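You operate a simulated robot arm through the tools that you are given. There is no shell and no other tool. Be economical: measure what you need, move in short steps, check, and stop when the job is done.

Carry out the task below with a simulated robot arm. There is one attempt and no reset: what you move stays moved.

Task
Brush grease on the middle of the clamped link and shut the grease.
Fine: a patch about 5 cm long, midway between ear and clamp; the brush goes back in its pot. Set down upright: brush. A coat counts when it lies all over at full strength: go over it till it gets no stronger.

It is judged by the outcome, as a careful person would: the job done as asked, and still so three seconds after it is handed in. It fails if anything else is knocked over, pushed out of place, dropped, spilled or broken.

Robot
A 7-joint arm with a two-finger parallel gripper, fixed in place. Base frame: the origin is at the foot of the arm, x ahead of it, y to its left, z up; the work surface is at about z = 0. Lengths are in mm, angles in degrees, forces in N, time in s.
With the tool pointing down near the work surface it reaches from about 240 to 620 mm from the base axis. Its first joint turns from -66.0 to 66.0 degrees. Payload 2.6 kg.
Tool frame: the origin (TCP) lies between the finger pads and is the grasp point; the fingertips stand 30 mm ahead of it; z points along the fingers, y is the line along which they close. The gripper opens to 94 mm. The fingers are 28 mm wide and 10 mm thick; the gripper's body (50 by 96 mm) begins 55 mm behind the TCP.
Orientation is told as [roll, pitch, yaw] about the base's x, y, z axes, in that order, counted from this pose: with the fingers straight down and closing along the base's y, the tool's x points along the base's -x, its y along +y and its z along -z.

Tools
- The arm moves only by the tool apply_moves. Its argument "rows" is a list of rows, each a list of 3 entries, a list of its own where there are three numbers: the shift along the tool's x, y, z in mm, then the turn, a rotation vector about the tool's x, y, z in degrees, then the closure, from 0 (fully open) to 1 (shut). In form: [[[x, y, z], [wx, wy, wz], fingers], ...]. A call has 1 to 12 rows; each row shifts and turns the commanded pose from where the row before left it, along the tool's axes as they then stand. Rows are played at 5 a second. More than 50 mm and 8.6 degrees between two rows, or a gripper value outside its range, and nothing of the call is played. A pose out of reach is approached as far as the arm can. The call stops where the force on the tool passes 40 N (or 10 N more than at its start, if that is more) or the arm is blocked; 0.2 s more then pass. Each finger travels about 72 mm/s and halts on what it meets, pressing with about 44 N; the grip force reading is that of the motor and also rises with nothing between the fingers. The clock runs only during rows and for 0.2 s after the last one: add rows that do not move to give the fingers time. The reply holds the time, the measured pose of the TCP, the force on the tool along the base axes, the opening and the grip force, in the units named above and with some noise, with the torque about the TCP (base axes, N m) and any sound that the robot's microphone picked up, and new pictures: "views" is both (left out), scene, wrist or none.
- Cameras (640 x 400 px; columns grow to the right, rows downward): "scene" is fixed at [47, 438.4, 569.8]; the picture's right is [-0.69, -0.73, 0.00], its down [-0.36, 0.34, -0.86] and it looks along [0.63, -0.59, -0.50] (base axes); focal length 342 px, centre (320, 200). "wrist" rides on the gripper at [76, 14, -102] in the tool frame; the picture's right is [-0.18, 0.98, 0.00], its down [-0.75, -0.14, -0.64] and it looks along [-0.63, -0.12, 0.77] (tool axes); focal length 243 px, centre (320, 200). There is no depth. A picture from a camera that has moved, and an enlarged one, comes with that camera's place and axes in the base frame and with its lens.
- zoom(camera, box): a new picture of the part [left, top, right, bottom] of that camera's present view, enlarged. The clock stands still meanwhile.
- hand_in(): hands the job in; it is judged then, once.

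Go step by step. Nothing tells you positions but the pictures and the camera data: compare them with the known pose of the tool, close in by small moves and look again before you grip or let go. The budget is 120 turns and 200 pictures, counting those below and the enlarged ones. Unless the task says otherwise, let go and move clear before handing in, and close with one line.

The tools are called after "Request:" as a command line: name --argument value ..., lists and objects as JSON in quotes. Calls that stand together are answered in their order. apply_moves: Moves the arm, as the interface text tells. Its arguments: {"type":"object","properties":{"rows":{"type":"array","items":{"type":"array"}},"views":{"type":"string","enum":["both","scene","wrist","none"]}},"required":["rows"]} The other tools are called the same way: zoom (camera, box) takes an enlarged picture of a part of a camera's view; hand_in () hands the job in.

At the start:

```text
t: 0.0
position: [408.7, -18.2, 343.8]
ee_rot: [0.1, -0.1, -0.1]
ft_force: [-0.8, 0.2, 0.0]
ft_torque: [-0.01, -0.01, -0.01]
finger_gap: 94.2
finger_force: 0.1
```

scene: 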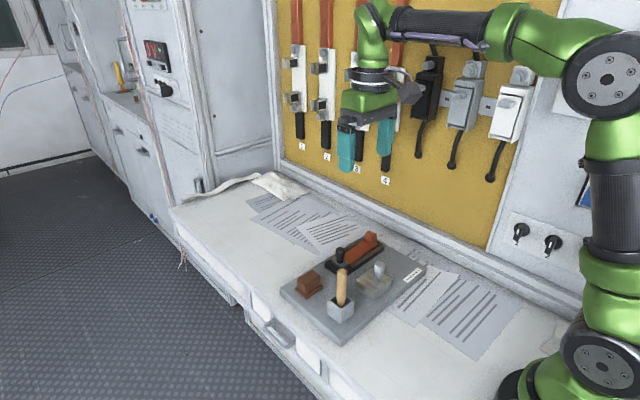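
wrist: 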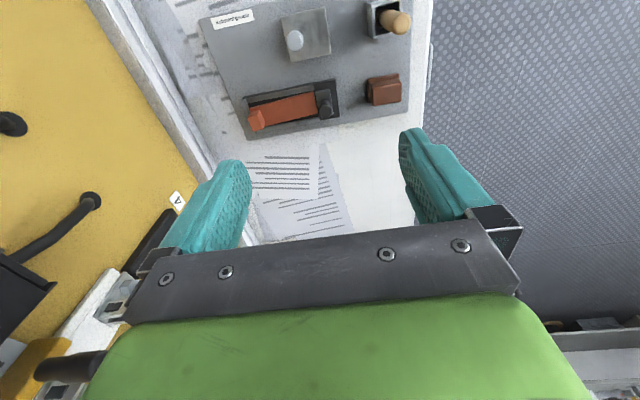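

I see a board with a brush in a pot, a grease tin, a red link in a clamp, and a brown block. I'll look closer.

Request:
zoom --camera "scene" --box '[270, 220, 440, 350]'

Request:
zoom --camera "wrist" --box '[190, 0, 440, 150]'

```text
3.08 times, centred on (355, 285) of scene
camera zoom: at [47.0, 438.4, 569.8], right [-0.69, -0.73, 0.0], down [-0.36, 0.34, -0.86], along [0.63, -0.59, -0.5], focal length 1054 px, centre (212, -62)
```

zoom: 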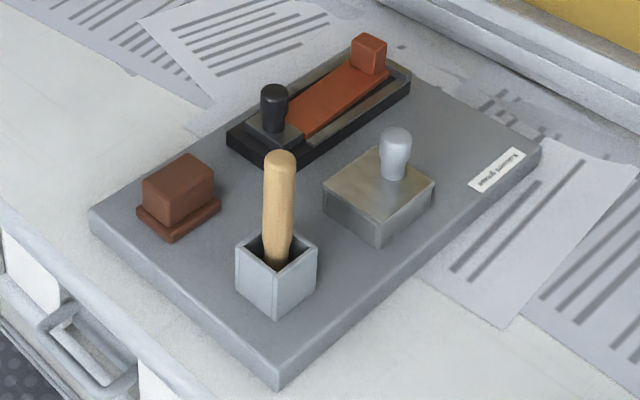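

```text
2.56 times, centred on (315, 75) of wrist
camera zoom: at [331.2, -5.2, 446.1], right [0.19, 0.98, 0.0], down [0.75, -0.14, 0.64], along [0.63, -0.12, -0.77], focal length 621 px, centre (333, 520)
```

zoom: 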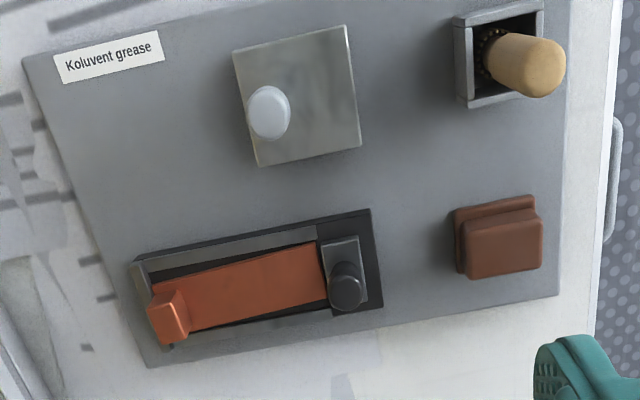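

The pot with the brush is near (370,73), the tin lid near (369,-29) with an off-centre knob. I'll move back and lower for a closer look at them.

Request:
apply_moves --rows '[[[36, 0, 20], [0, 0, 0], 0], [[36, 0, 20], [0, 0, 0], 0], [[36, 0, 20], [0, 0, 0], 0], [[0, 0, 20], [0, 0, 0], 0], [[0, 0, 0], [0, 0, 0], 0]]' --views "wrist"

```text
t: 1.2
position: [299.5, -20.4, 263.5]
ee_rot: [0.0, 0.0, -0.1]
ft_force: [0.4, 0.0, 0.4]
ft_torque: [-0.04, 0.0, 0.01]
finger_gap: 94.2
finger_force: 0.1
camera wrist: at [222.7, -6.0, 365.0], right [0.19, 0.98, 0.0], down [0.75, -0.14, 0.64], along [0.63, -0.12, -0.77], focal length 243 px, centre (320, 200)
```

wrist: 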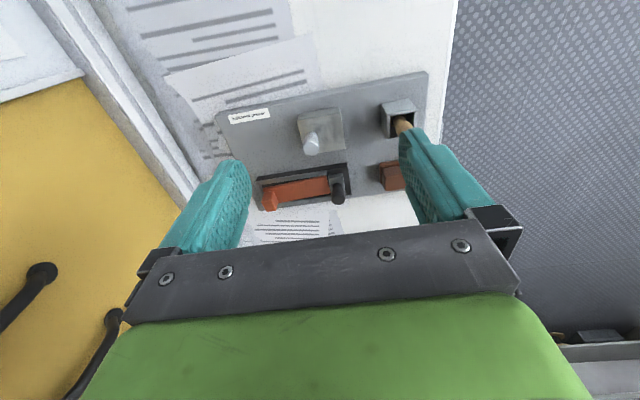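

The board lies well in view now. I'll enlarge it.

Request:
zoom --camera "wrist" --box '[210, 65, 440, 215]'

```text
2.67 times, centred on (325, 140) of wrist
camera zoom: at [222.7, -6.0, 365.0], right [0.19, 0.98, 0.0], down [0.75, -0.14, 0.64], along [0.63, -0.12, -0.77], focal length 647 px, centre (307, 360)
```

zoom: 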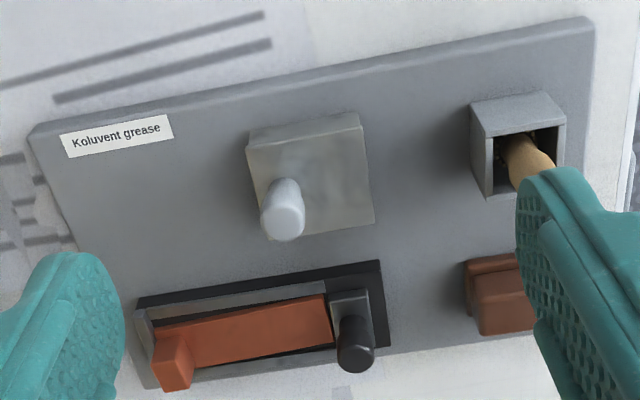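

Request:
zoom --camera "scene" --box '[345, 250, 405, 290]'

Request:
zoom --camera "wrist" --box '[285, 95, 365, 155]'

Request:
zoom --camera "scene" --box '[320, 225, 390, 275]'

```text
10.00 times, centred on (375, 270) of scene
camera zoom: at [47.0, 438.4, 569.8], right [-0.69, -0.73, 0.0], down [-0.36, 0.34, -0.86], along [0.63, -0.59, -0.5], focal length 3424 px, centre (-230, -500)
```

zoom: 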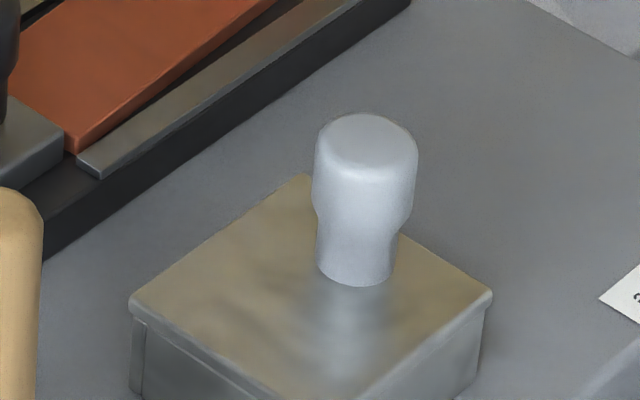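

```text
6.67 times, centred on (325, 125) of wrist
camera zoom: at [222.7, -6.0, 365.0], right [0.19, 0.98, 0.0], down [0.75, -0.14, 0.64], along [0.63, -0.12, -0.77], focal length 1618 px, centre (287, 700)
```

zoom: 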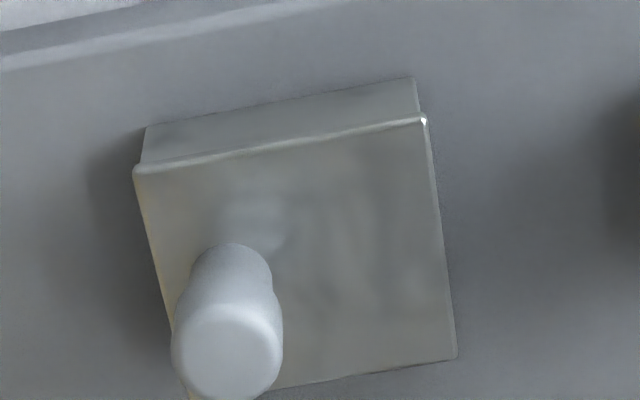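

```text
8.00 times, centred on (355, 250) of scene
camera zoom: at [47.0, 438.4, 569.8], right [-0.69, -0.73, 0.0], down [-0.36, 0.34, -0.86], along [0.63, -0.59, -0.5], focal length 2739 px, centre (40, -200)
```

zoom: 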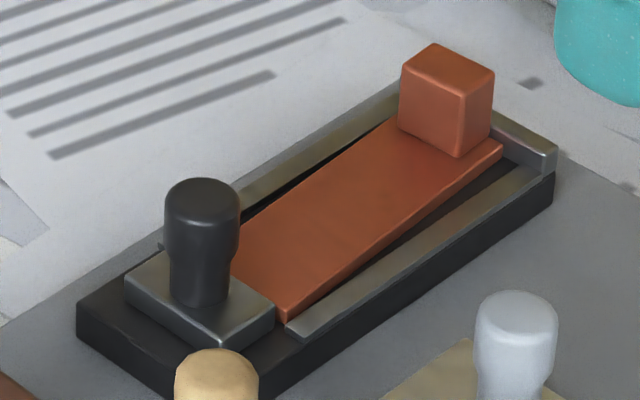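

The lid's knob seems near (367,-45), top about z 82. I'll go above it and check alignment.

Request:
apply_moves --rows '[[[-34, -12.3, 25], [0, 0, 0], 0], [[-33.5, -12.3, 25], [0, 0, 0], 0], [[0, 0, 40], [0, 0, 0], 0.3], [[0, 0, 20], [0, 0, 0], 0.4], [[0, 0, 0], [0, 0, 0], 0.4]]'

```text
t: 2.4
position: [369.1, -45.2, 152.5]
ee_rot: [0.1, 0.0, 0.0]
ft_force: [-1.0, 0.8, 0.5]
ft_torque: [0.0, 0.0, -0.02]
finger_gap: 56.5
finger_force: 0.0
camera wrist: at [291.3, -31.3, 253.9], right [0.19, 0.98, 0.0], down [0.75, -0.14, 0.64], along [0.63, -0.12, -0.77], focal length 243 px, centre (320, 200)
```

scene: 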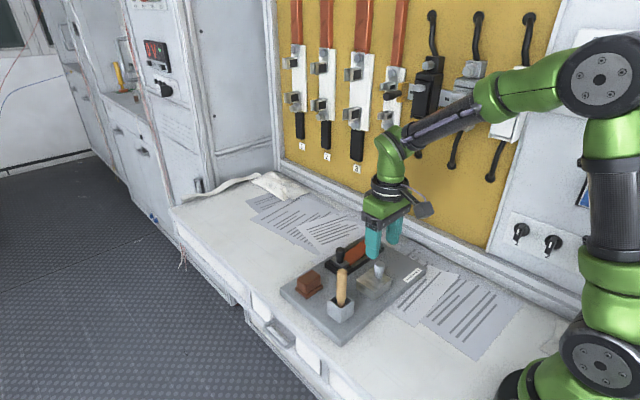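
wrist: 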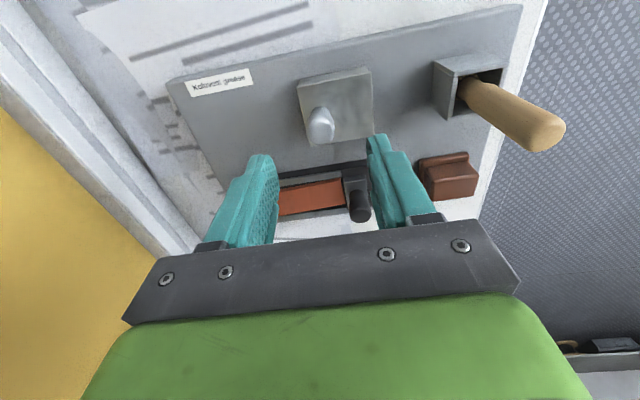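

Request:
zoom --camera "wrist" --box '[270, 60, 390, 160]'

Request:
zoom --camera "scene" --box '[335, 215, 425, 295]'

```text
4.00 times, centred on (330, 110) of wrist
camera zoom: at [291.3, -31.3, 253.9], right [0.19, 0.98, 0.0], down [0.75, -0.14, 0.64], along [0.63, -0.12, -0.77], focal length 970 px, centre (280, 560)
```

zoom: 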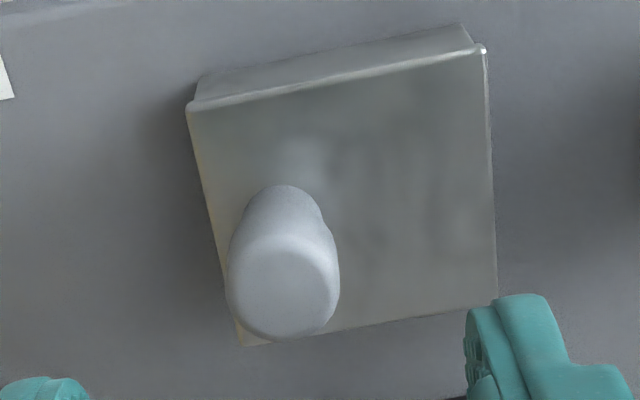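

```text
5.00 times, centred on (380, 255) of scene
camera zoom: at [47.0, 438.4, 569.8], right [-0.69, -0.73, 0.0], down [-0.36, 0.34, -0.86], along [0.63, -0.59, -0.5], focal length 1712 px, centre (20, -75)
```

zoom: 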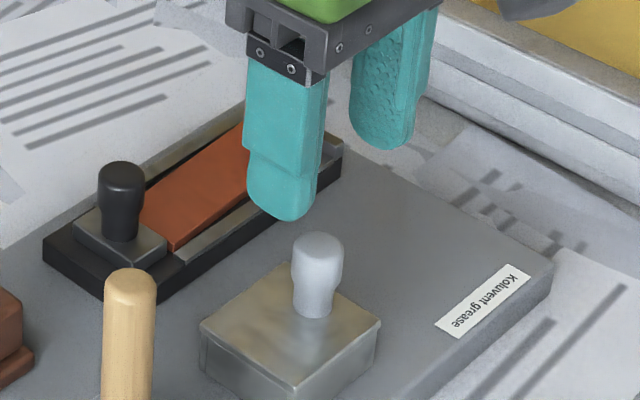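

The knob is at about (368,-45). Descending to grip it.

Request:
apply_moves --rows '[[[0.5, 0, 30], [0, 0, 0], 0.4], [[0, 0, 25], [0, 0, 0], 0.4], [[0, 0, 15], [0, 0, 0], 0.4], [[0, 0, 0], [0, 0, 0], 0.4]]'

```text
t: 3.4
position: [368.2, -44.7, 82.4]
ee_rot: [0.0, 0.0, -0.1]
ft_force: [0.3, -0.3, 0.1]
ft_torque: [-0.03, 0.02, 0.01]
finger_gap: 56.3
finger_force: 0.1
camera wrist: at [290.5, -30.3, 185.1], right [0.19, 0.98, 0.0], down [0.75, -0.14, 0.64], along [0.63, -0.12, -0.77], focal length 243 px, centre (320, 200)
```

scene: 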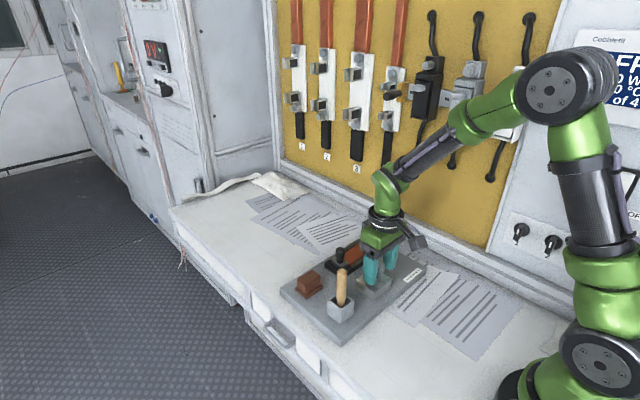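
wrist: 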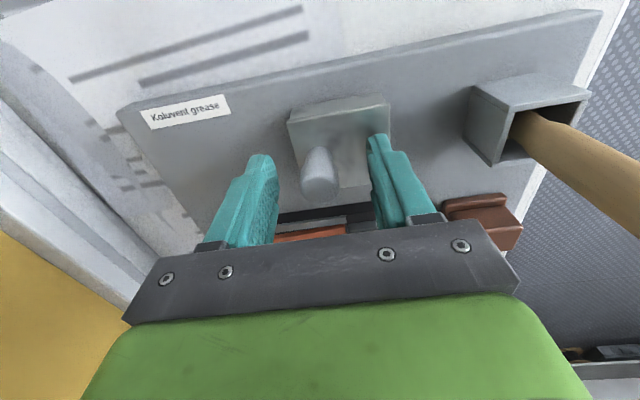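

Request:
apply_moves --rows '[[[0, 0, 3], [0, 0, 0], 0.6], [[0, 0, 0], [0, 0, 0], 0.75], [[0, 0, 0], [0, 0, 0], 0.9], [[0, 0, 0], [0, 0, 0], 0.9], [[0, 0, 0], [0, 0, 0], 0.9]]'

```text
t: 4.6
position: [367.8, -44.9, 81.0]
ee_rot: [-0.1, 0.0, 0.0]
ft_force: [0.3, -2.4, 0.1]
ft_torque: [-0.05, -0.11, -0.04]
finger_gap: 21.0
finger_force: 43.6
camera wrist: at [290.3, -30.7, 182.5], right [0.19, 0.98, 0.0], down [0.75, -0.14, 0.64], along [0.63, -0.12, -0.77], focal length 243 px, centre (320, 200)
```

scene: 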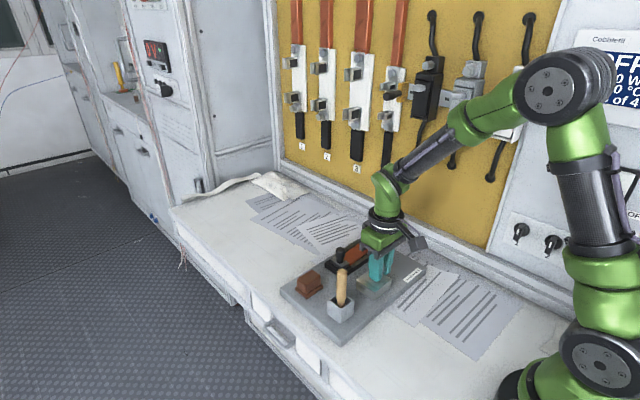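
wrist: 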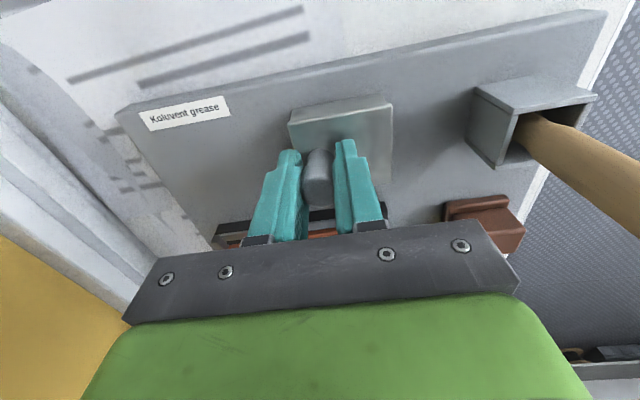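

Knob gripped (21 mm). I'll try a slight lift to see how the lid moves.

Request:
apply_moves --rows '[[[0, 0, -2], [0, 0, 0], 0.9], [[0, 0, -2], [0, 0, 0], 0.9]]' --views "wrist"

```text
t: 5.2
position: [365.2, -42.0, 81.8]
ee_rot: [0.0, 0.4, 0.0]
ft_force: [1.7, 1.2, -0.6]
ft_torque: [-0.04, 0.88, 0.02]
finger_gap: 20.8
finger_force: 44.1
camera wrist: at [288.7, -29.1, 185.1], right [0.18, 0.98, 0.0], down [0.76, -0.14, 0.64], along [0.62, -0.12, -0.77], focal length 243 px, centre (320, 200)
```

wrist: 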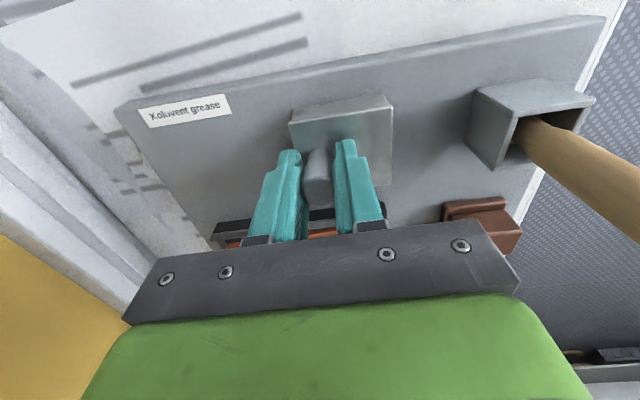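

Request:
apply_moves --rows '[[[0, 0, -2], [0, 0, 0], 0.9], [[0, 0, -2], [0, 0, 0], 0.9], [[0, 0, 0], [0, 0, 0], 0.9]]' --views "wrist"

Request:
zoom --camera "wrist" --box '[240, 80, 440, 210]'

Request:
zoom --camera "scene" --box '[335, 235, 425, 310]'

```text
t: 6.0
position: [366.6, -45.8, 87.4]
ee_rot: [0.0, 0.1, -0.1]
ft_force: [2.1, -0.1, -26.4]
ft_torque: [0.0, 0.77, 0.06]
finger_gap: 20.6
finger_force: 43.8
camera wrist: at [289.9, -30.5, 190.5], right [0.19, 0.98, 0.0], down [0.75, -0.14, 0.64], along [0.63, -0.12, -0.77], focal length 243 px, centre (320, 200)
```

wrist: 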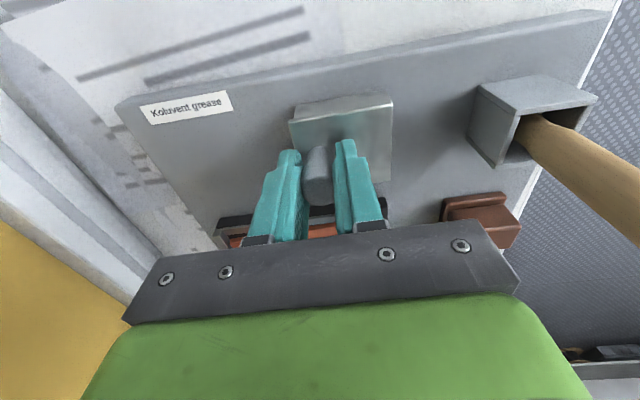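

```text
3.08 times, centred on (340, 145) of wrist
camera zoom: at [289.9, -30.5, 190.5], right [0.19, 0.98, 0.0], down [0.75, -0.14, 0.64], along [0.63, -0.12, -0.77], focal length 746 px, centre (258, 369)
```

zoom: 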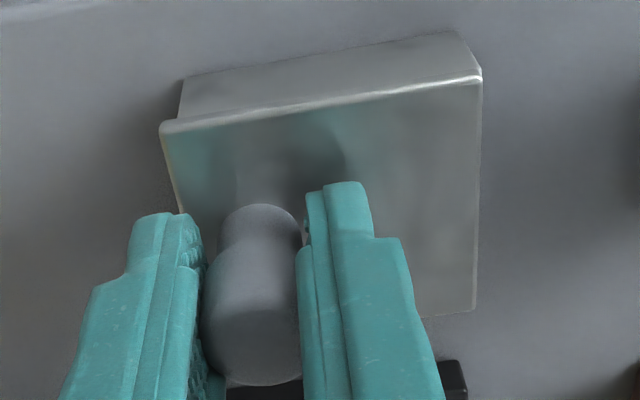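

```text
5.33 times, centred on (380, 272) of scene
camera zoom: at [47.1, 438.4, 569.8], right [-0.69, -0.73, 0.0], down [-0.36, 0.34, -0.86], along [0.63, -0.59, -0.5], focal length 1826 px, centre (0, -187)
```

zoom: 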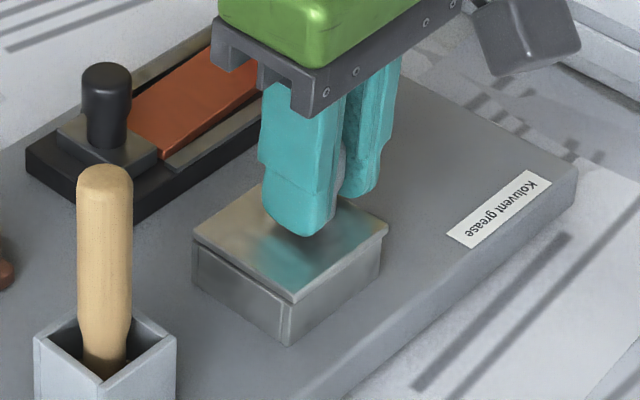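

Lifting meets 26 N, so the lid doesn't simply lift. I'll relieve that and try sliding it toward -y (the knob's side).

Request:
apply_moves --rows '[[[0, 0, 3], [0, 0, 0], 0.9], [[0, 0, 3], [0, 0, 0], 0.9], [[0, -3, 0], [0, 0, 0], 0.9], [[0, -3, 0], [0, 0, 0], 0.9], [[0, 0, 0], [0, 0, 0], 0.9]]' --views "wrist"

Request:
zoom --camera "wrist" --box '[240, 80, 440, 210]'

```text
t: 7.2
position: [366.4, -50.1, 82.6]
ee_rot: [0.2, 0.3, -0.4]
ft_force: [-30.2, 0.7, 18.8]
ft_torque: [0.02, 0.18, 0.01]
finger_gap: 20.7
finger_force: 43.8
camera wrist: at [289.0, -35.9, 185.2], right [0.19, 0.98, 0.0], down [0.76, -0.15, 0.64], along [0.63, -0.12, -0.77], focal length 243 px, centre (320, 200)
```

wrist: 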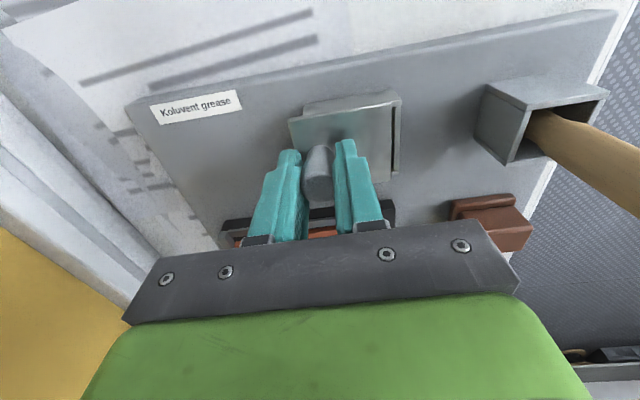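

```text
3.08 times, centred on (340, 145) of wrist
camera zoom: at [289.0, -35.9, 185.2], right [0.19, 0.98, 0.0], down [0.76, -0.15, 0.64], along [0.63, -0.12, -0.77], focal length 746 px, centre (258, 369)
```

zoom: 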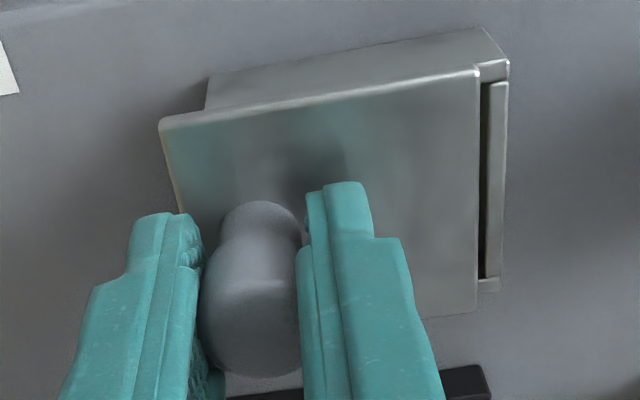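

It's a sliding lid opening toward -y. I'll trim the side load and slide it on.

Request:
apply_moves --rows '[[[1.5, 0, -1], [0, 0, 0], 0.9], [[0, -5, 0], [0, 0, 0], 0.9], [[0, -5, 0], [0, 0, 0], 0.9], [[0, -5, 0], [0, 0, 0], 0.9], [[0, -5, 0], [0, 0, 0], 0.9], [[0, 0, 0], [0, 0, 0], 0.9]]' --views "wrist"

```text
t: 8.6
position: [365.7, -71.0, 84.6]
ee_rot: [0.0, 0.0, 0.1]
ft_force: [-0.1, 0.4, -23.9]
ft_torque: [0.01, 0.61, 0.08]
finger_gap: 20.7
finger_force: 43.8
camera wrist: at [288.4, -56.8, 186.3], right [0.18, 0.98, 0.0], down [0.75, -0.14, 0.64], along [0.63, -0.12, -0.77], focal length 243 px, centre (320, 200)
```

wrist: 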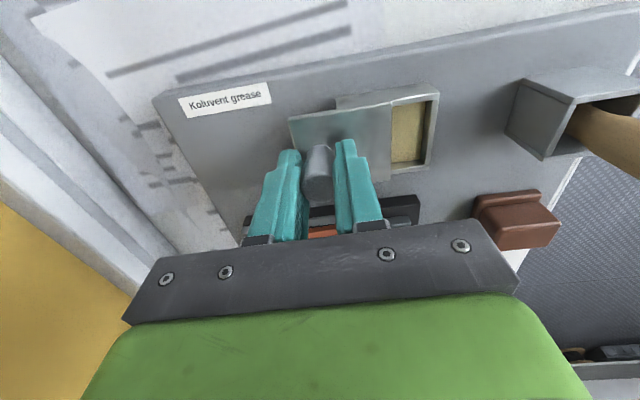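

Grease shows. Sliding on a little further while reducing the upward load.

Request:
apply_moves --rows '[[[0, 0, 0.7], [0, 0, 0], 0.9], [[0, -5, 0], [0, 0, 0], 0.9], [[0, -5, 0], [0, 0, 0], 0.9], [[0, -5, 0], [0, 0, 0], 0.9], [[0, 0, 0], [0, 0, 0], 0.9]]'

Request:
zoom --camera "scene" --box '[335, 235, 425, 310]'

```text
t: 9.8
position: [365.7, -84.5, 83.6]
ee_rot: [0.0, -0.1, -0.1]
ft_force: [-14.4, 0.4, -5.6]
ft_torque: [0.01, -0.81, 0.03]
finger_gap: 20.5
finger_force: 43.9
camera wrist: at [287.9, -70.7, 185.4], right [0.19, 0.98, 0.0], down [0.75, -0.14, 0.64], along [0.63, -0.12, -0.77], focal length 243 px, centre (320, 200)
```

scene: 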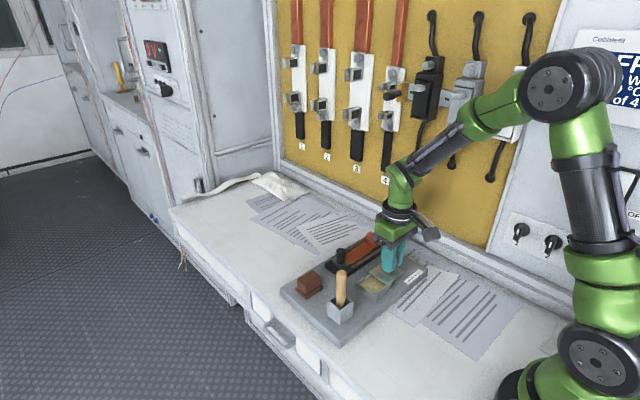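
wrist: 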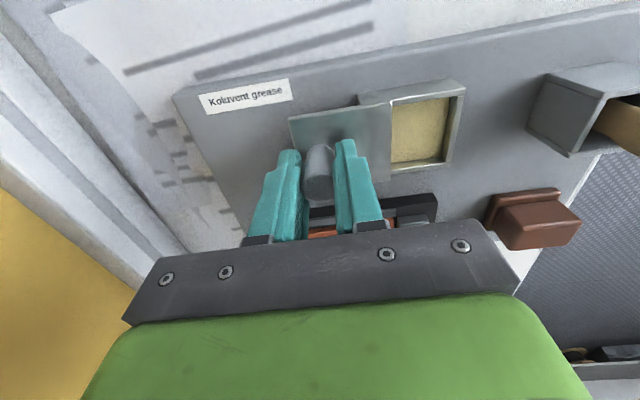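

```text
5.33 times, centred on (380, 272) of scene
camera zoom: at [47.0, 438.4, 569.8], right [-0.69, -0.73, 0.0], down [-0.36, 0.34, -0.86], along [0.63, -0.59, -0.5], focal length 1826 px, centre (0, -187)
```

zoom: 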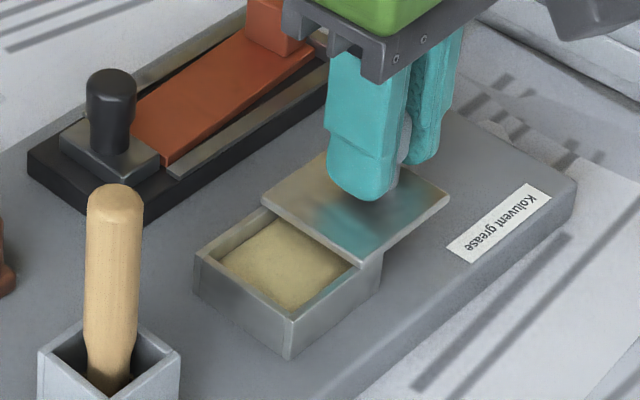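

The tin is open about 38 mm, enough for the brush. I'll release the knob and rise.

Request:
apply_moves --rows '[[[0.8, 0, 0.2], [0, 0, 0], 0.9], [[0, 0, 0], [0, 0, 0], 0.7], [[0, 0, 0], [0, 0, 0], 0.5], [[0, 0, -25], [0, 0, 0], 0.5], [[0, 0, -50], [0, 0, 0], 0.5], [[0, 0, -50], [0, 0, 0], 0.5], [[0, 40, 0], [0, 0, 0], 0.5], [[30, 40, 0], [0, 0, 0], 0.5], [[0, 0, 0], [0, 0, 0], 0.5]]'

Request:
zoom --camera "wrist" --box '[200, 30, 480, 230]'

Request:
zoom --camera "scene" --box '[290, 235, 410, 335]'

```text
t: 11.8
position: [335.3, -4.6, 209.2]
ee_rot: [0.0, -0.1, -0.1]
ft_force: [-0.5, -0.5, -0.5]
ft_torque: [-0.03, 0.0, 0.03]
finger_gap: 47.0
finger_force: 0.0
camera wrist: at [257.4, 8.9, 311.4], right [0.19, 0.98, 0.0], down [0.75, -0.14, 0.64], along [0.63, -0.12, -0.77], focal length 243 px, centre (320, 200)
```

scene: 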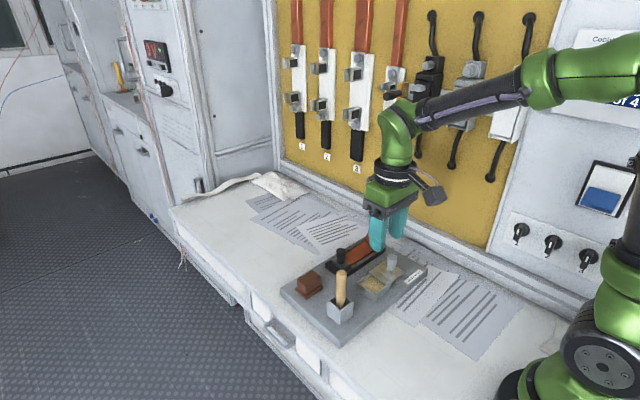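
wrist: 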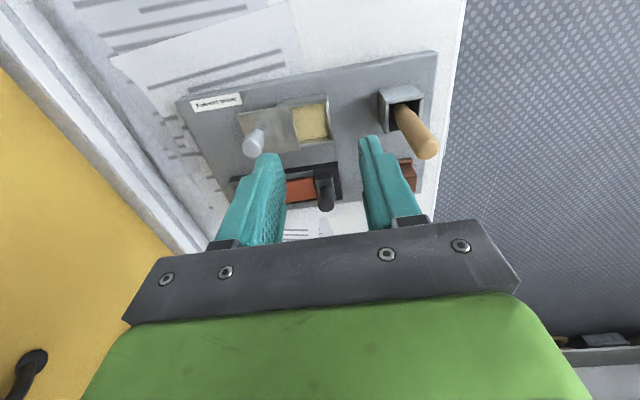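

```text
2.00 times, centred on (340, 130) of wrist
camera zoom: at [257.4, 8.9, 311.4], right [0.19, 0.98, 0.0], down [0.75, -0.14, 0.64], along [0.63, -0.12, -0.77], focal length 485 px, centre (280, 340)
```

zoom: 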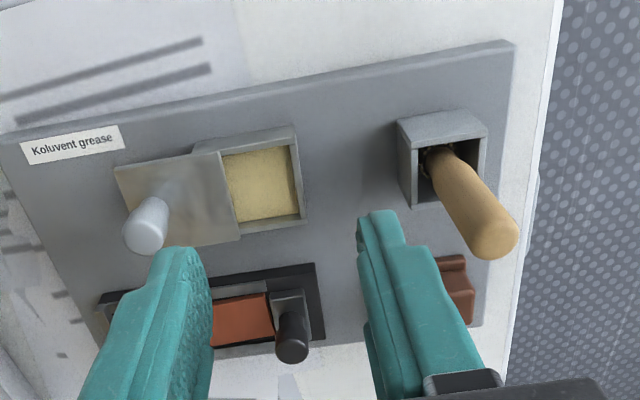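

```text
4.00 times, centred on (350, 285) of scene
camera zoom: at [47.0, 438.4, 569.8], right [-0.69, -0.73, 0.0], down [-0.36, 0.34, -0.86], along [0.63, -0.59, -0.5], focal length 1370 px, centre (200, -140)
```

zoom: 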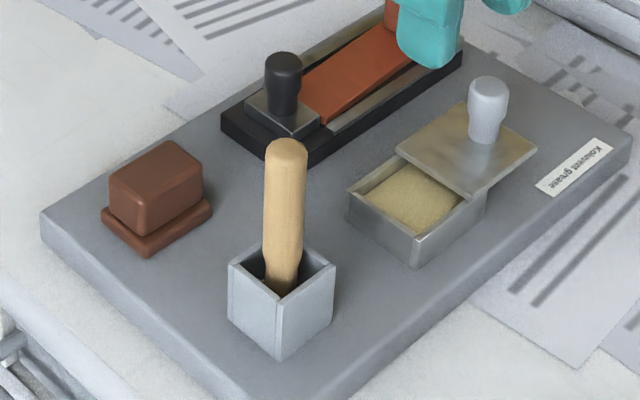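

The lid holds open. Now I'll go over the brush handle at about (368,76).

Request:
apply_moves --rows '[[[-17, 40, 0], [0, 0, 0], 0.4], [[-16, 40, 0], [0, 0, 0], 0.4], [[0, 0, 34], [0, 0, 0], 0.4], [[0, 0, 0], [0, 0, 0], 0.4]]'

Request:
zoom --camera "wrist" --box '[200, 70, 440, 240]'

Request:
zoom --camera "scene" --box '[290, 220, 410, 320]'

```text
t: 12.8
position: [367.7, 76.6, 175.7]
ee_rot: [0.0, -0.1, 0.0]
ft_force: [-0.3, -0.1, -0.1]
ft_torque: [-0.06, 0.0, 0.0]
finger_gap: 56.5
finger_force: 0.0
camera wrist: at [289.8, 89.8, 276.8], right [0.19, 0.98, 0.0], down [0.75, -0.14, 0.64], along [0.63, -0.12, -0.77], focal length 243 px, centre (320, 200)
```

scene: 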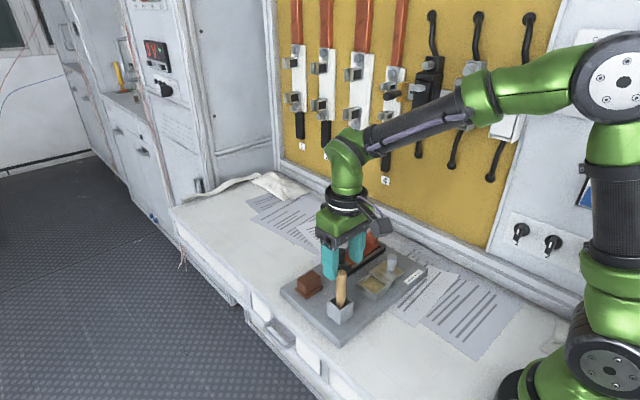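
wrist: 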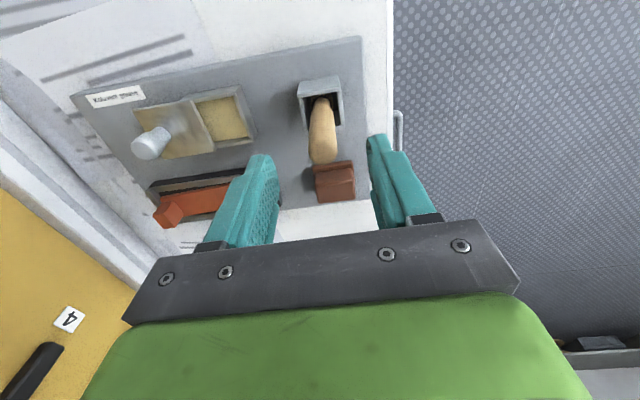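

```text
2.35 times, centred on (320, 155) of wrist
camera zoom: at [289.8, 89.8, 276.8], right [0.19, 0.98, 0.0], down [0.75, -0.14, 0.64], along [0.63, -0.12, -0.77], focal length 571 px, centre (320, 306)
```

zoom: 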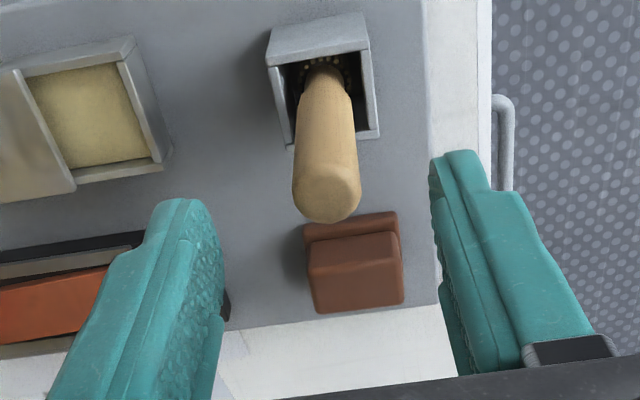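

```text
4.00 times, centred on (350, 270) of scene
camera zoom: at [47.0, 438.4, 569.8], right [-0.69, -0.73, 0.0], down [-0.36, 0.34, -0.86], along [0.63, -0.59, -0.5], focal length 1370 px, centre (200, -80)
```

zoom: 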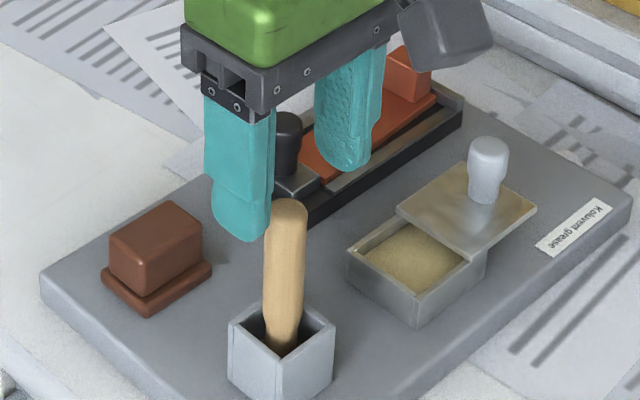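

The handle is centred between the fingers. Descending and gripping the brush high on its handle.

Request:
apply_moves --rows '[[[-1, 0, 25], [0, 0, 0], 0.4], [[0, 0, 25], [0, 0, 0], 0.4], [[0, 0, 9], [0, 0, 0], 0.4], [[0, 0, 0], [0, 0, 0], 0.6], [[0, 0, 0], [0, 0, 0], 0.75], [[0, 0, 0], [0, 0, 0], 0.95], [[0, 0, 0], [0, 0, 0], 0.95], [[0, 0, 0], [0, 0, 0], 0.95]]'

Request:
zoom --camera "scene" --box '[290, 220, 410, 320]'

```text
t: 14.6
position: [369.0, 76.4, 114.5]
ee_rot: [0.1, 0.0, -0.1]
ft_force: [-0.1, -0.5, -0.4]
ft_torque: [0.03, 0.02, 0.01]
finger_gap: 17.5
finger_force: 43.8
camera wrist: at [291.8, 90.5, 217.0], right [0.19, 0.98, 0.0], down [0.75, -0.14, 0.64], along [0.63, -0.12, -0.77], focal length 243 px, centre (320, 200)
```

scene: 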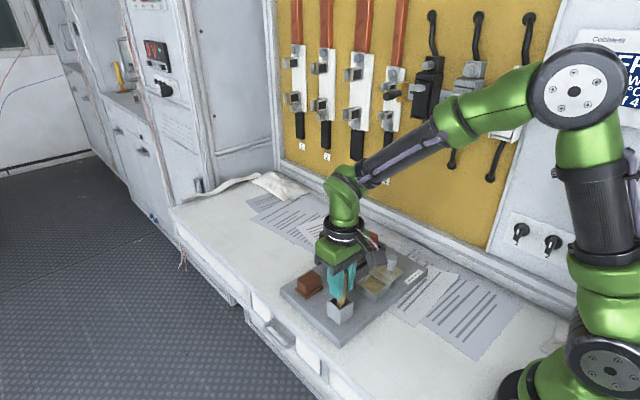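
wrist: 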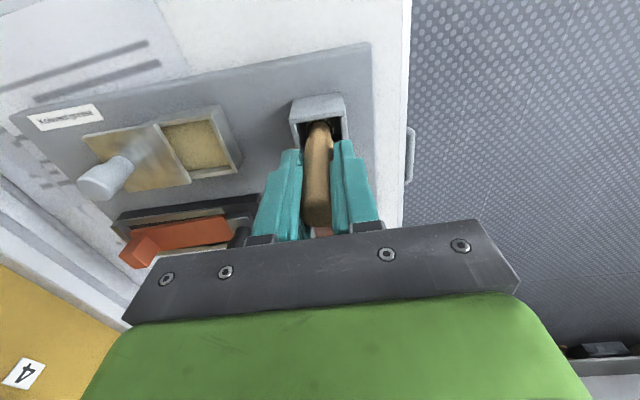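

```text
4.00 times, centred on (350, 270) of scene
camera zoom: at [47.0, 438.4, 569.8], right [-0.69, -0.73, 0.0], down [-0.36, 0.34, -0.86], along [0.63, -0.59, -0.5], focal length 1370 px, centre (200, -80)
```

zoom: 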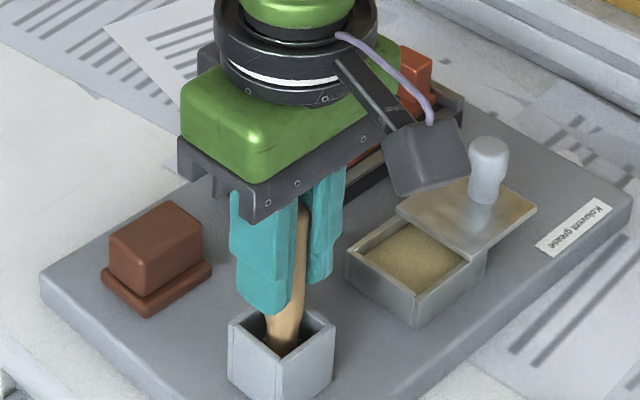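

Brush gripped. Lifting it straight out of the pot and looking.

Request:
apply_moves --rows '[[[0, 0, -20], [0, 0, 0], 0.95], [[0, 0, -30], [0, 0, 0], 0.95], [[0, 0, -40], [0, 0, 0], 0.95], [[0, 0, 0], [0, 0, 0], 0.95]]'

Request:
zoom --camera "scene" --box '[290, 200, 410, 300]'

Request:
zoom --camera "wrist" --box '[220, 80, 420, 240]'

```text
t: 15.6
position: [370.1, 74.5, 205.5]
ee_rot: [0.0, 0.0, -0.1]
ft_force: [0.7, 0.4, -0.2]
ft_torque: [0.0, -0.01, -0.01]
finger_gap: 18.1
finger_force: 43.6
camera wrist: at [292.3, 88.8, 307.5], right [0.19, 0.98, 0.0], down [0.75, -0.14, 0.64], along [0.63, -0.12, -0.77], focal length 243 px, centre (320, 200)
```

scene: 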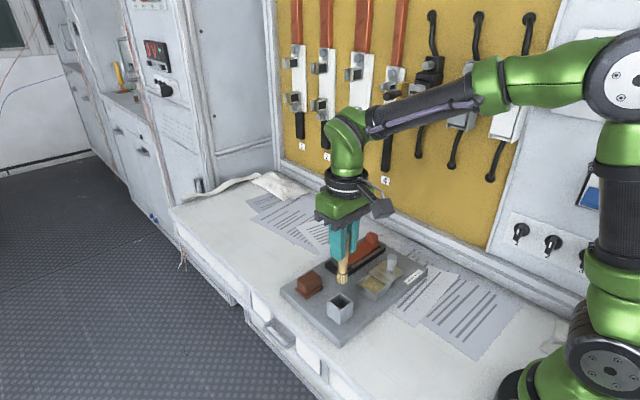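
wrist: 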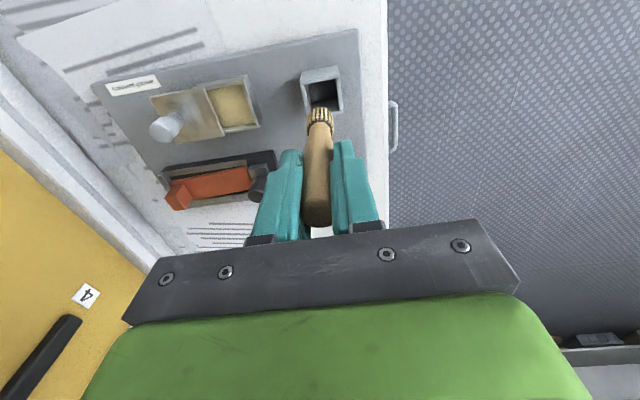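

```text
4.00 times, centred on (350, 250) of scene
camera zoom: at [47.0, 438.4, 569.8], right [-0.69, -0.73, 0.0], down [-0.36, 0.34, -0.86], along [0.63, -0.59, -0.5], focal length 1370 px, centre (200, 0)
```

zoom: 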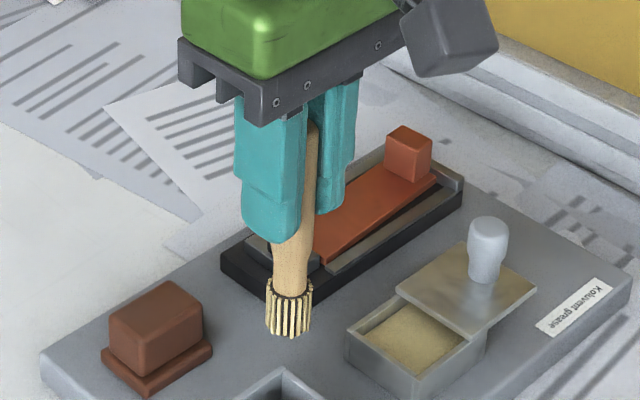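

```text
2.50 times, centred on (320, 160) of wrist
camera zoom: at [292.3, 88.8, 307.5], right [0.19, 0.98, 0.0], down [0.75, -0.14, 0.64], along [0.63, -0.12, -0.77], focal length 606 px, centre (320, 300)
```

zoom: 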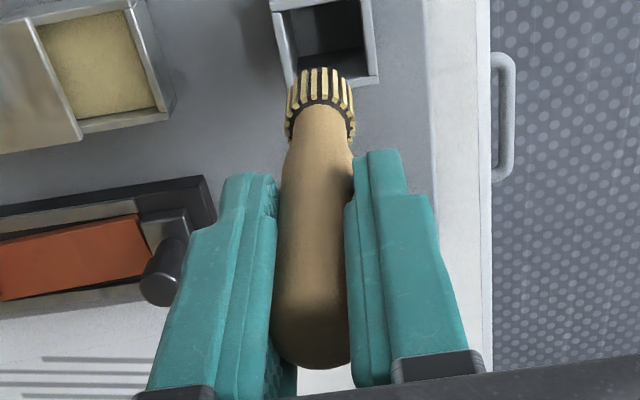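

The brush hangs about straight, its tip around 95 mm below the TCP. Carrying it over the open half of the tin at about (369,-23).

Request:
apply_moves --rows '[[[0, -33, 0], [0, 0, 0], 0.95], [[0, -33, 0], [0, 0, 0], 0.95], [[0, -31.5, 0], [0, 0, 0], 0.95], [[0, 0, 25], [0, 0, 0], 0.95], [[0, 0, 25], [0, 0, 0], 0.95], [[0, 0, 0], [0, 0, 0], 0.95]]'

Request:
zoom --camera "scene" --box '[320, 210, 430, 305]'

Request:
zoom --camera "wrist" --box '[220, 80, 420, 240]'

```text
t: 17.0
position: [370.3, -22.6, 155.1]
ee_rot: [0.0, 0.1, -0.1]
ft_force: [-0.8, 0.5, -0.4]
ft_torque: [0.0, 0.02, 0.0]
finger_gap: 18.2
finger_force: 44.0
camera wrist: at [292.2, -8.6, 257.0], right [0.19, 0.98, 0.0], down [0.75, -0.14, 0.64], along [0.63, -0.12, -0.77], focal length 243 px, centre (320, 200)
```

scene: 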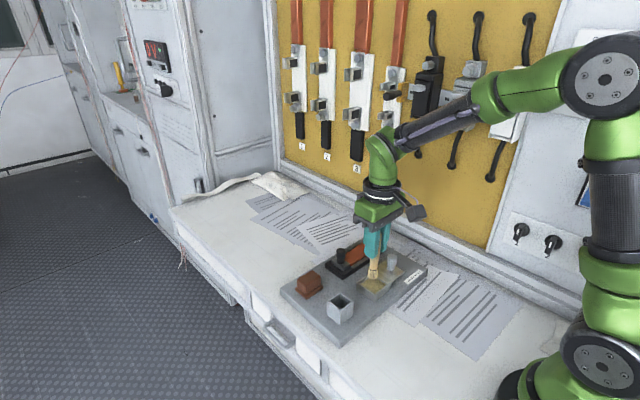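
wrist: 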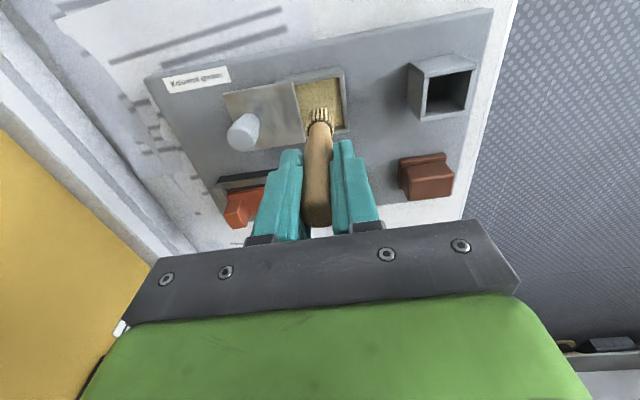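

```text
4.21 times, centred on (375, 258) of scene
camera zoom: at [47.0, 438.4, 569.8], right [-0.69, -0.73, 0.0], down [-0.36, 0.34, -0.86], along [0.63, -0.59, -0.5], focal length 1442 px, centre (88, -42)
```

zoom: 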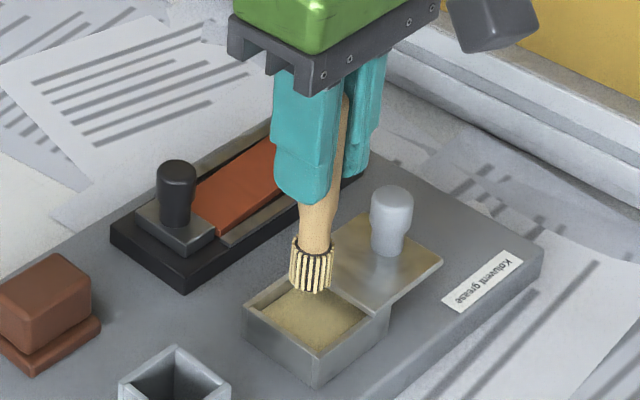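

```text
2.50 times, centred on (320, 160) of wrist
camera zoom: at [292.2, -8.6, 257.0], right [0.19, 0.98, 0.0], down [0.75, -0.14, 0.64], along [0.63, -0.12, -0.77], focal length 606 px, centre (320, 300)
```

zoom: 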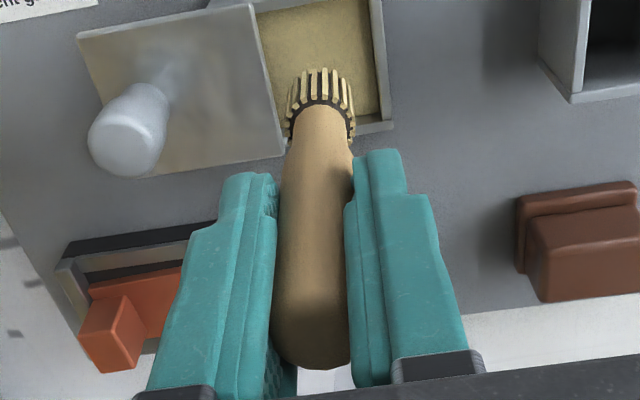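

Aligned over the grease. Lowering gently.

Request:
apply_moves --rows '[[[0, 0, 5], [0, 0, 0], 0.95], [[0, 0, 5], [0, 0, 0], 0.95], [[0, 0, 5], [0, 0, 0], 0.95], [[0, 0, 2], [0, 0, 0], 0.95], [[0, 0, 0], [0, 0, 0], 0.95]]' --views "none"

Request:
zoom --camera "scene" --box '[340, 240, 420, 305]'

Request:
zoom --camera "wrist" --box '[240, 80, 400, 200]'

```text
t: 18.2
position: [368.7, -22.6, 137.6]
ee_rot: [0.1, 0.0, -0.1]
ft_force: [0.0, 0.1, -0.2]
ft_torque: [0.01, 0.0, 0.02]
finger_gap: 18.0
finger_force: 44.3
```

```text
6.15 times, centred on (380, 272) of scene
camera zoom: at [47.0, 438.4, 569.8], right [-0.69, -0.73, 0.0], down [-0.36, 0.34, -0.86], along [0.63, -0.59, -0.5], focal length 2107 px, centre (-49, -246)
```

zoom: 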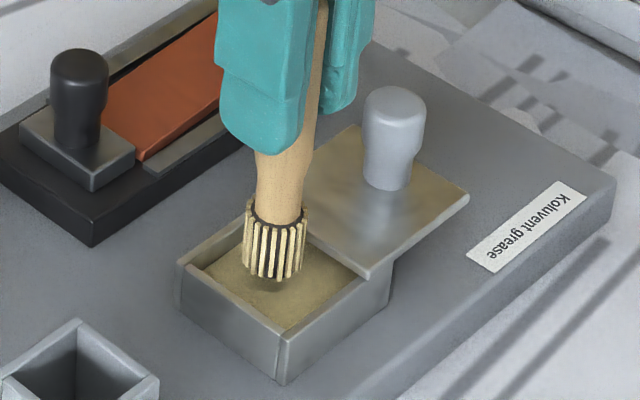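

```text
3.33 times, centred on (320, 140) of wrist
camera zoom: at [291.6, -8.7, 240.4], right [0.19, 0.98, 0.0], down [0.75, -0.14, 0.64], along [0.63, -0.12, -0.77], focal length 809 px, centre (320, 400)
```

zoom: 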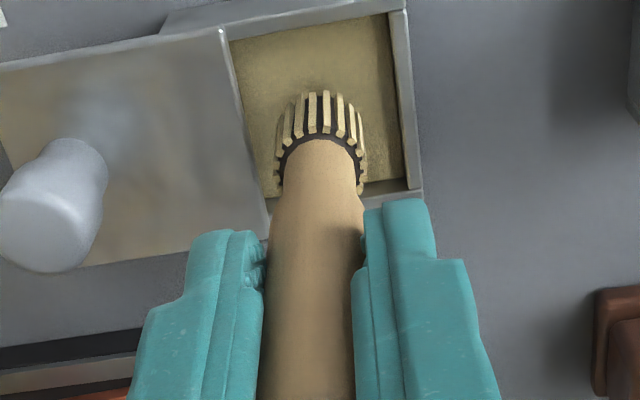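

Request:
apply_moves --rows '[[[0, 0, 2], [0, 0, 0], 0.95], [[0, 0, 2], [0, 0, 0], 0.95], [[0, 0, 2], [0, 0, 0], 0.95], [[0, 0, 0], [0, 0, 0], 0.95]]' --views "none"

Request:
zoom --camera "scene" --box '[340, 240, 420, 305]'

```text
t: 19.2
position: [370.1, -22.5, 132.4]
ee_rot: [0.0, 0.1, 0.0]
ft_force: [0.5, 0.2, 0.0]
ft_torque: [0.0, 0.01, 0.03]
finger_gap: 17.9
finger_force: 43.5
```

```text
6.15 times, centred on (380, 272) of scene
camera zoom: at [47.0, 438.4, 569.8], right [-0.69, -0.73, 0.0], down [-0.36, 0.34, -0.86], along [0.63, -0.59, -0.5], focal length 2107 px, centre (-49, -246)
```

zoom: 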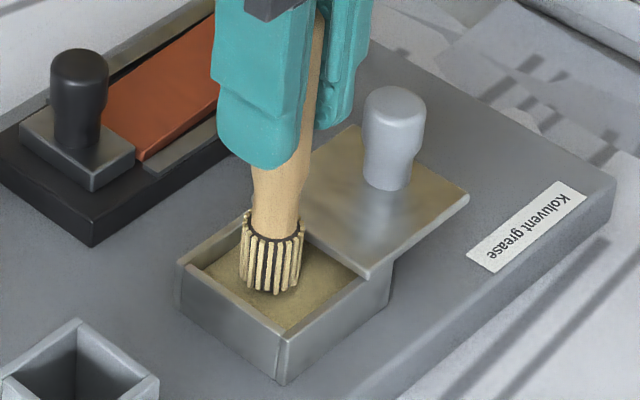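

Almost touching; continuing in small steps.

Request:
apply_moves --rows '[[[0, 0, 1.5], [0, 0, 0], 0.95], [[0, 0, 1.5], [0, 0, 0], 0.95], [[0, 0, 1], [0, 0, 0], 0.95], [[0, 0, 0], [0, 0, 0], 0.95]]' --views "none"

Request:
zoom --camera "scene" --box '[340, 240, 420, 305]'

```text
t: 20.2
position: [370.4, -21.3, 129.0]
ee_rot: [0.0, -0.1, -0.1]
ft_force: [-4.0, -0.3, 11.6]
ft_torque: [-0.02, 0.36, 0.01]
finger_gap: 18.3
finger_force: 44.0
```

```text
6.15 times, centred on (380, 272) of scene
camera zoom: at [47.0, 438.4, 569.8], right [-0.69, -0.73, 0.0], down [-0.36, 0.34, -0.86], along [0.63, -0.59, -0.5], focal length 2107 px, centre (-49, -246)
```

zoom: 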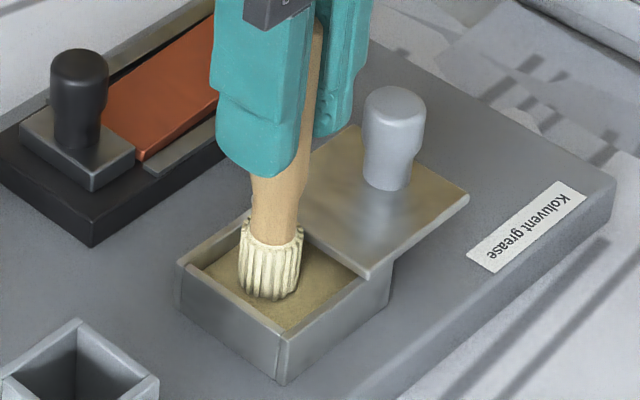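

The bristles took up grease (contact at TCP z≈129, so tip ≈94 below TCP). I'll lift and move above the link's middle, about (461,-80).

Request:
apply_moves --rows '[[[0, 0, -5], [0, 0, 0], 0.95], [[0, 0, -30], [0, 0, 0], 0.95], [[0, 0, -36], [0, 0, 0], 0.95], [[-46, -19, 0], [0, 0, 0], 0.95], [[-45, -38, 0], [0, 0, 0], 0.95], [[0, 0, 0], [0, 0, 0], 0.95]]'

Request:
zoom --camera "scene" --box '[310, 205, 420, 300]'

Request:
zoom --camera "wrist" --box '[200, 20, 440, 200]'

```text
refused: row 5 steps farther than a row can; nothing moved
```

```text
4.21 times, centred on (365, 252) of scene
camera zoom: at [47.0, 438.4, 569.8], right [-0.69, -0.73, 0.0], down [-0.36, 0.34, -0.86], along [0.63, -0.59, -0.5], focal length 1442 px, centre (130, -21)
```

zoom: 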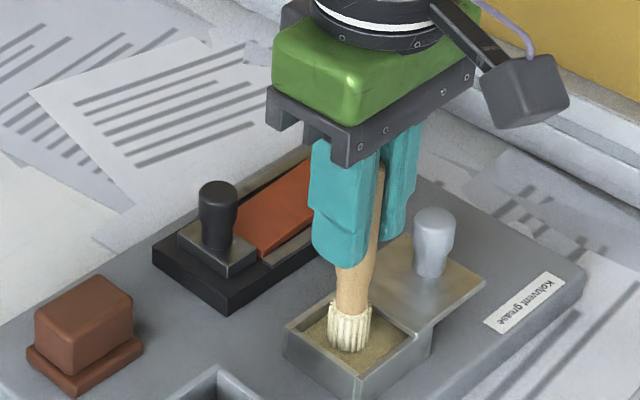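

```text
2.22 times, centred on (320, 110) of wrist
camera zoom: at [292.2, -8.1, 230.5], right [0.19, 0.98, 0.0], down [0.75, -0.14, 0.64], along [0.63, -0.12, -0.77], focal length 539 px, centre (320, 400)
```

zoom: 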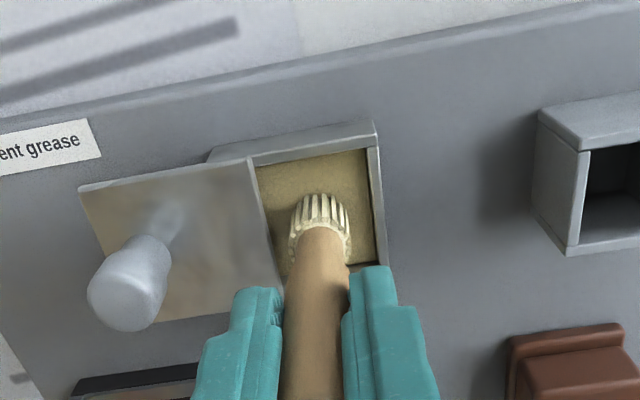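

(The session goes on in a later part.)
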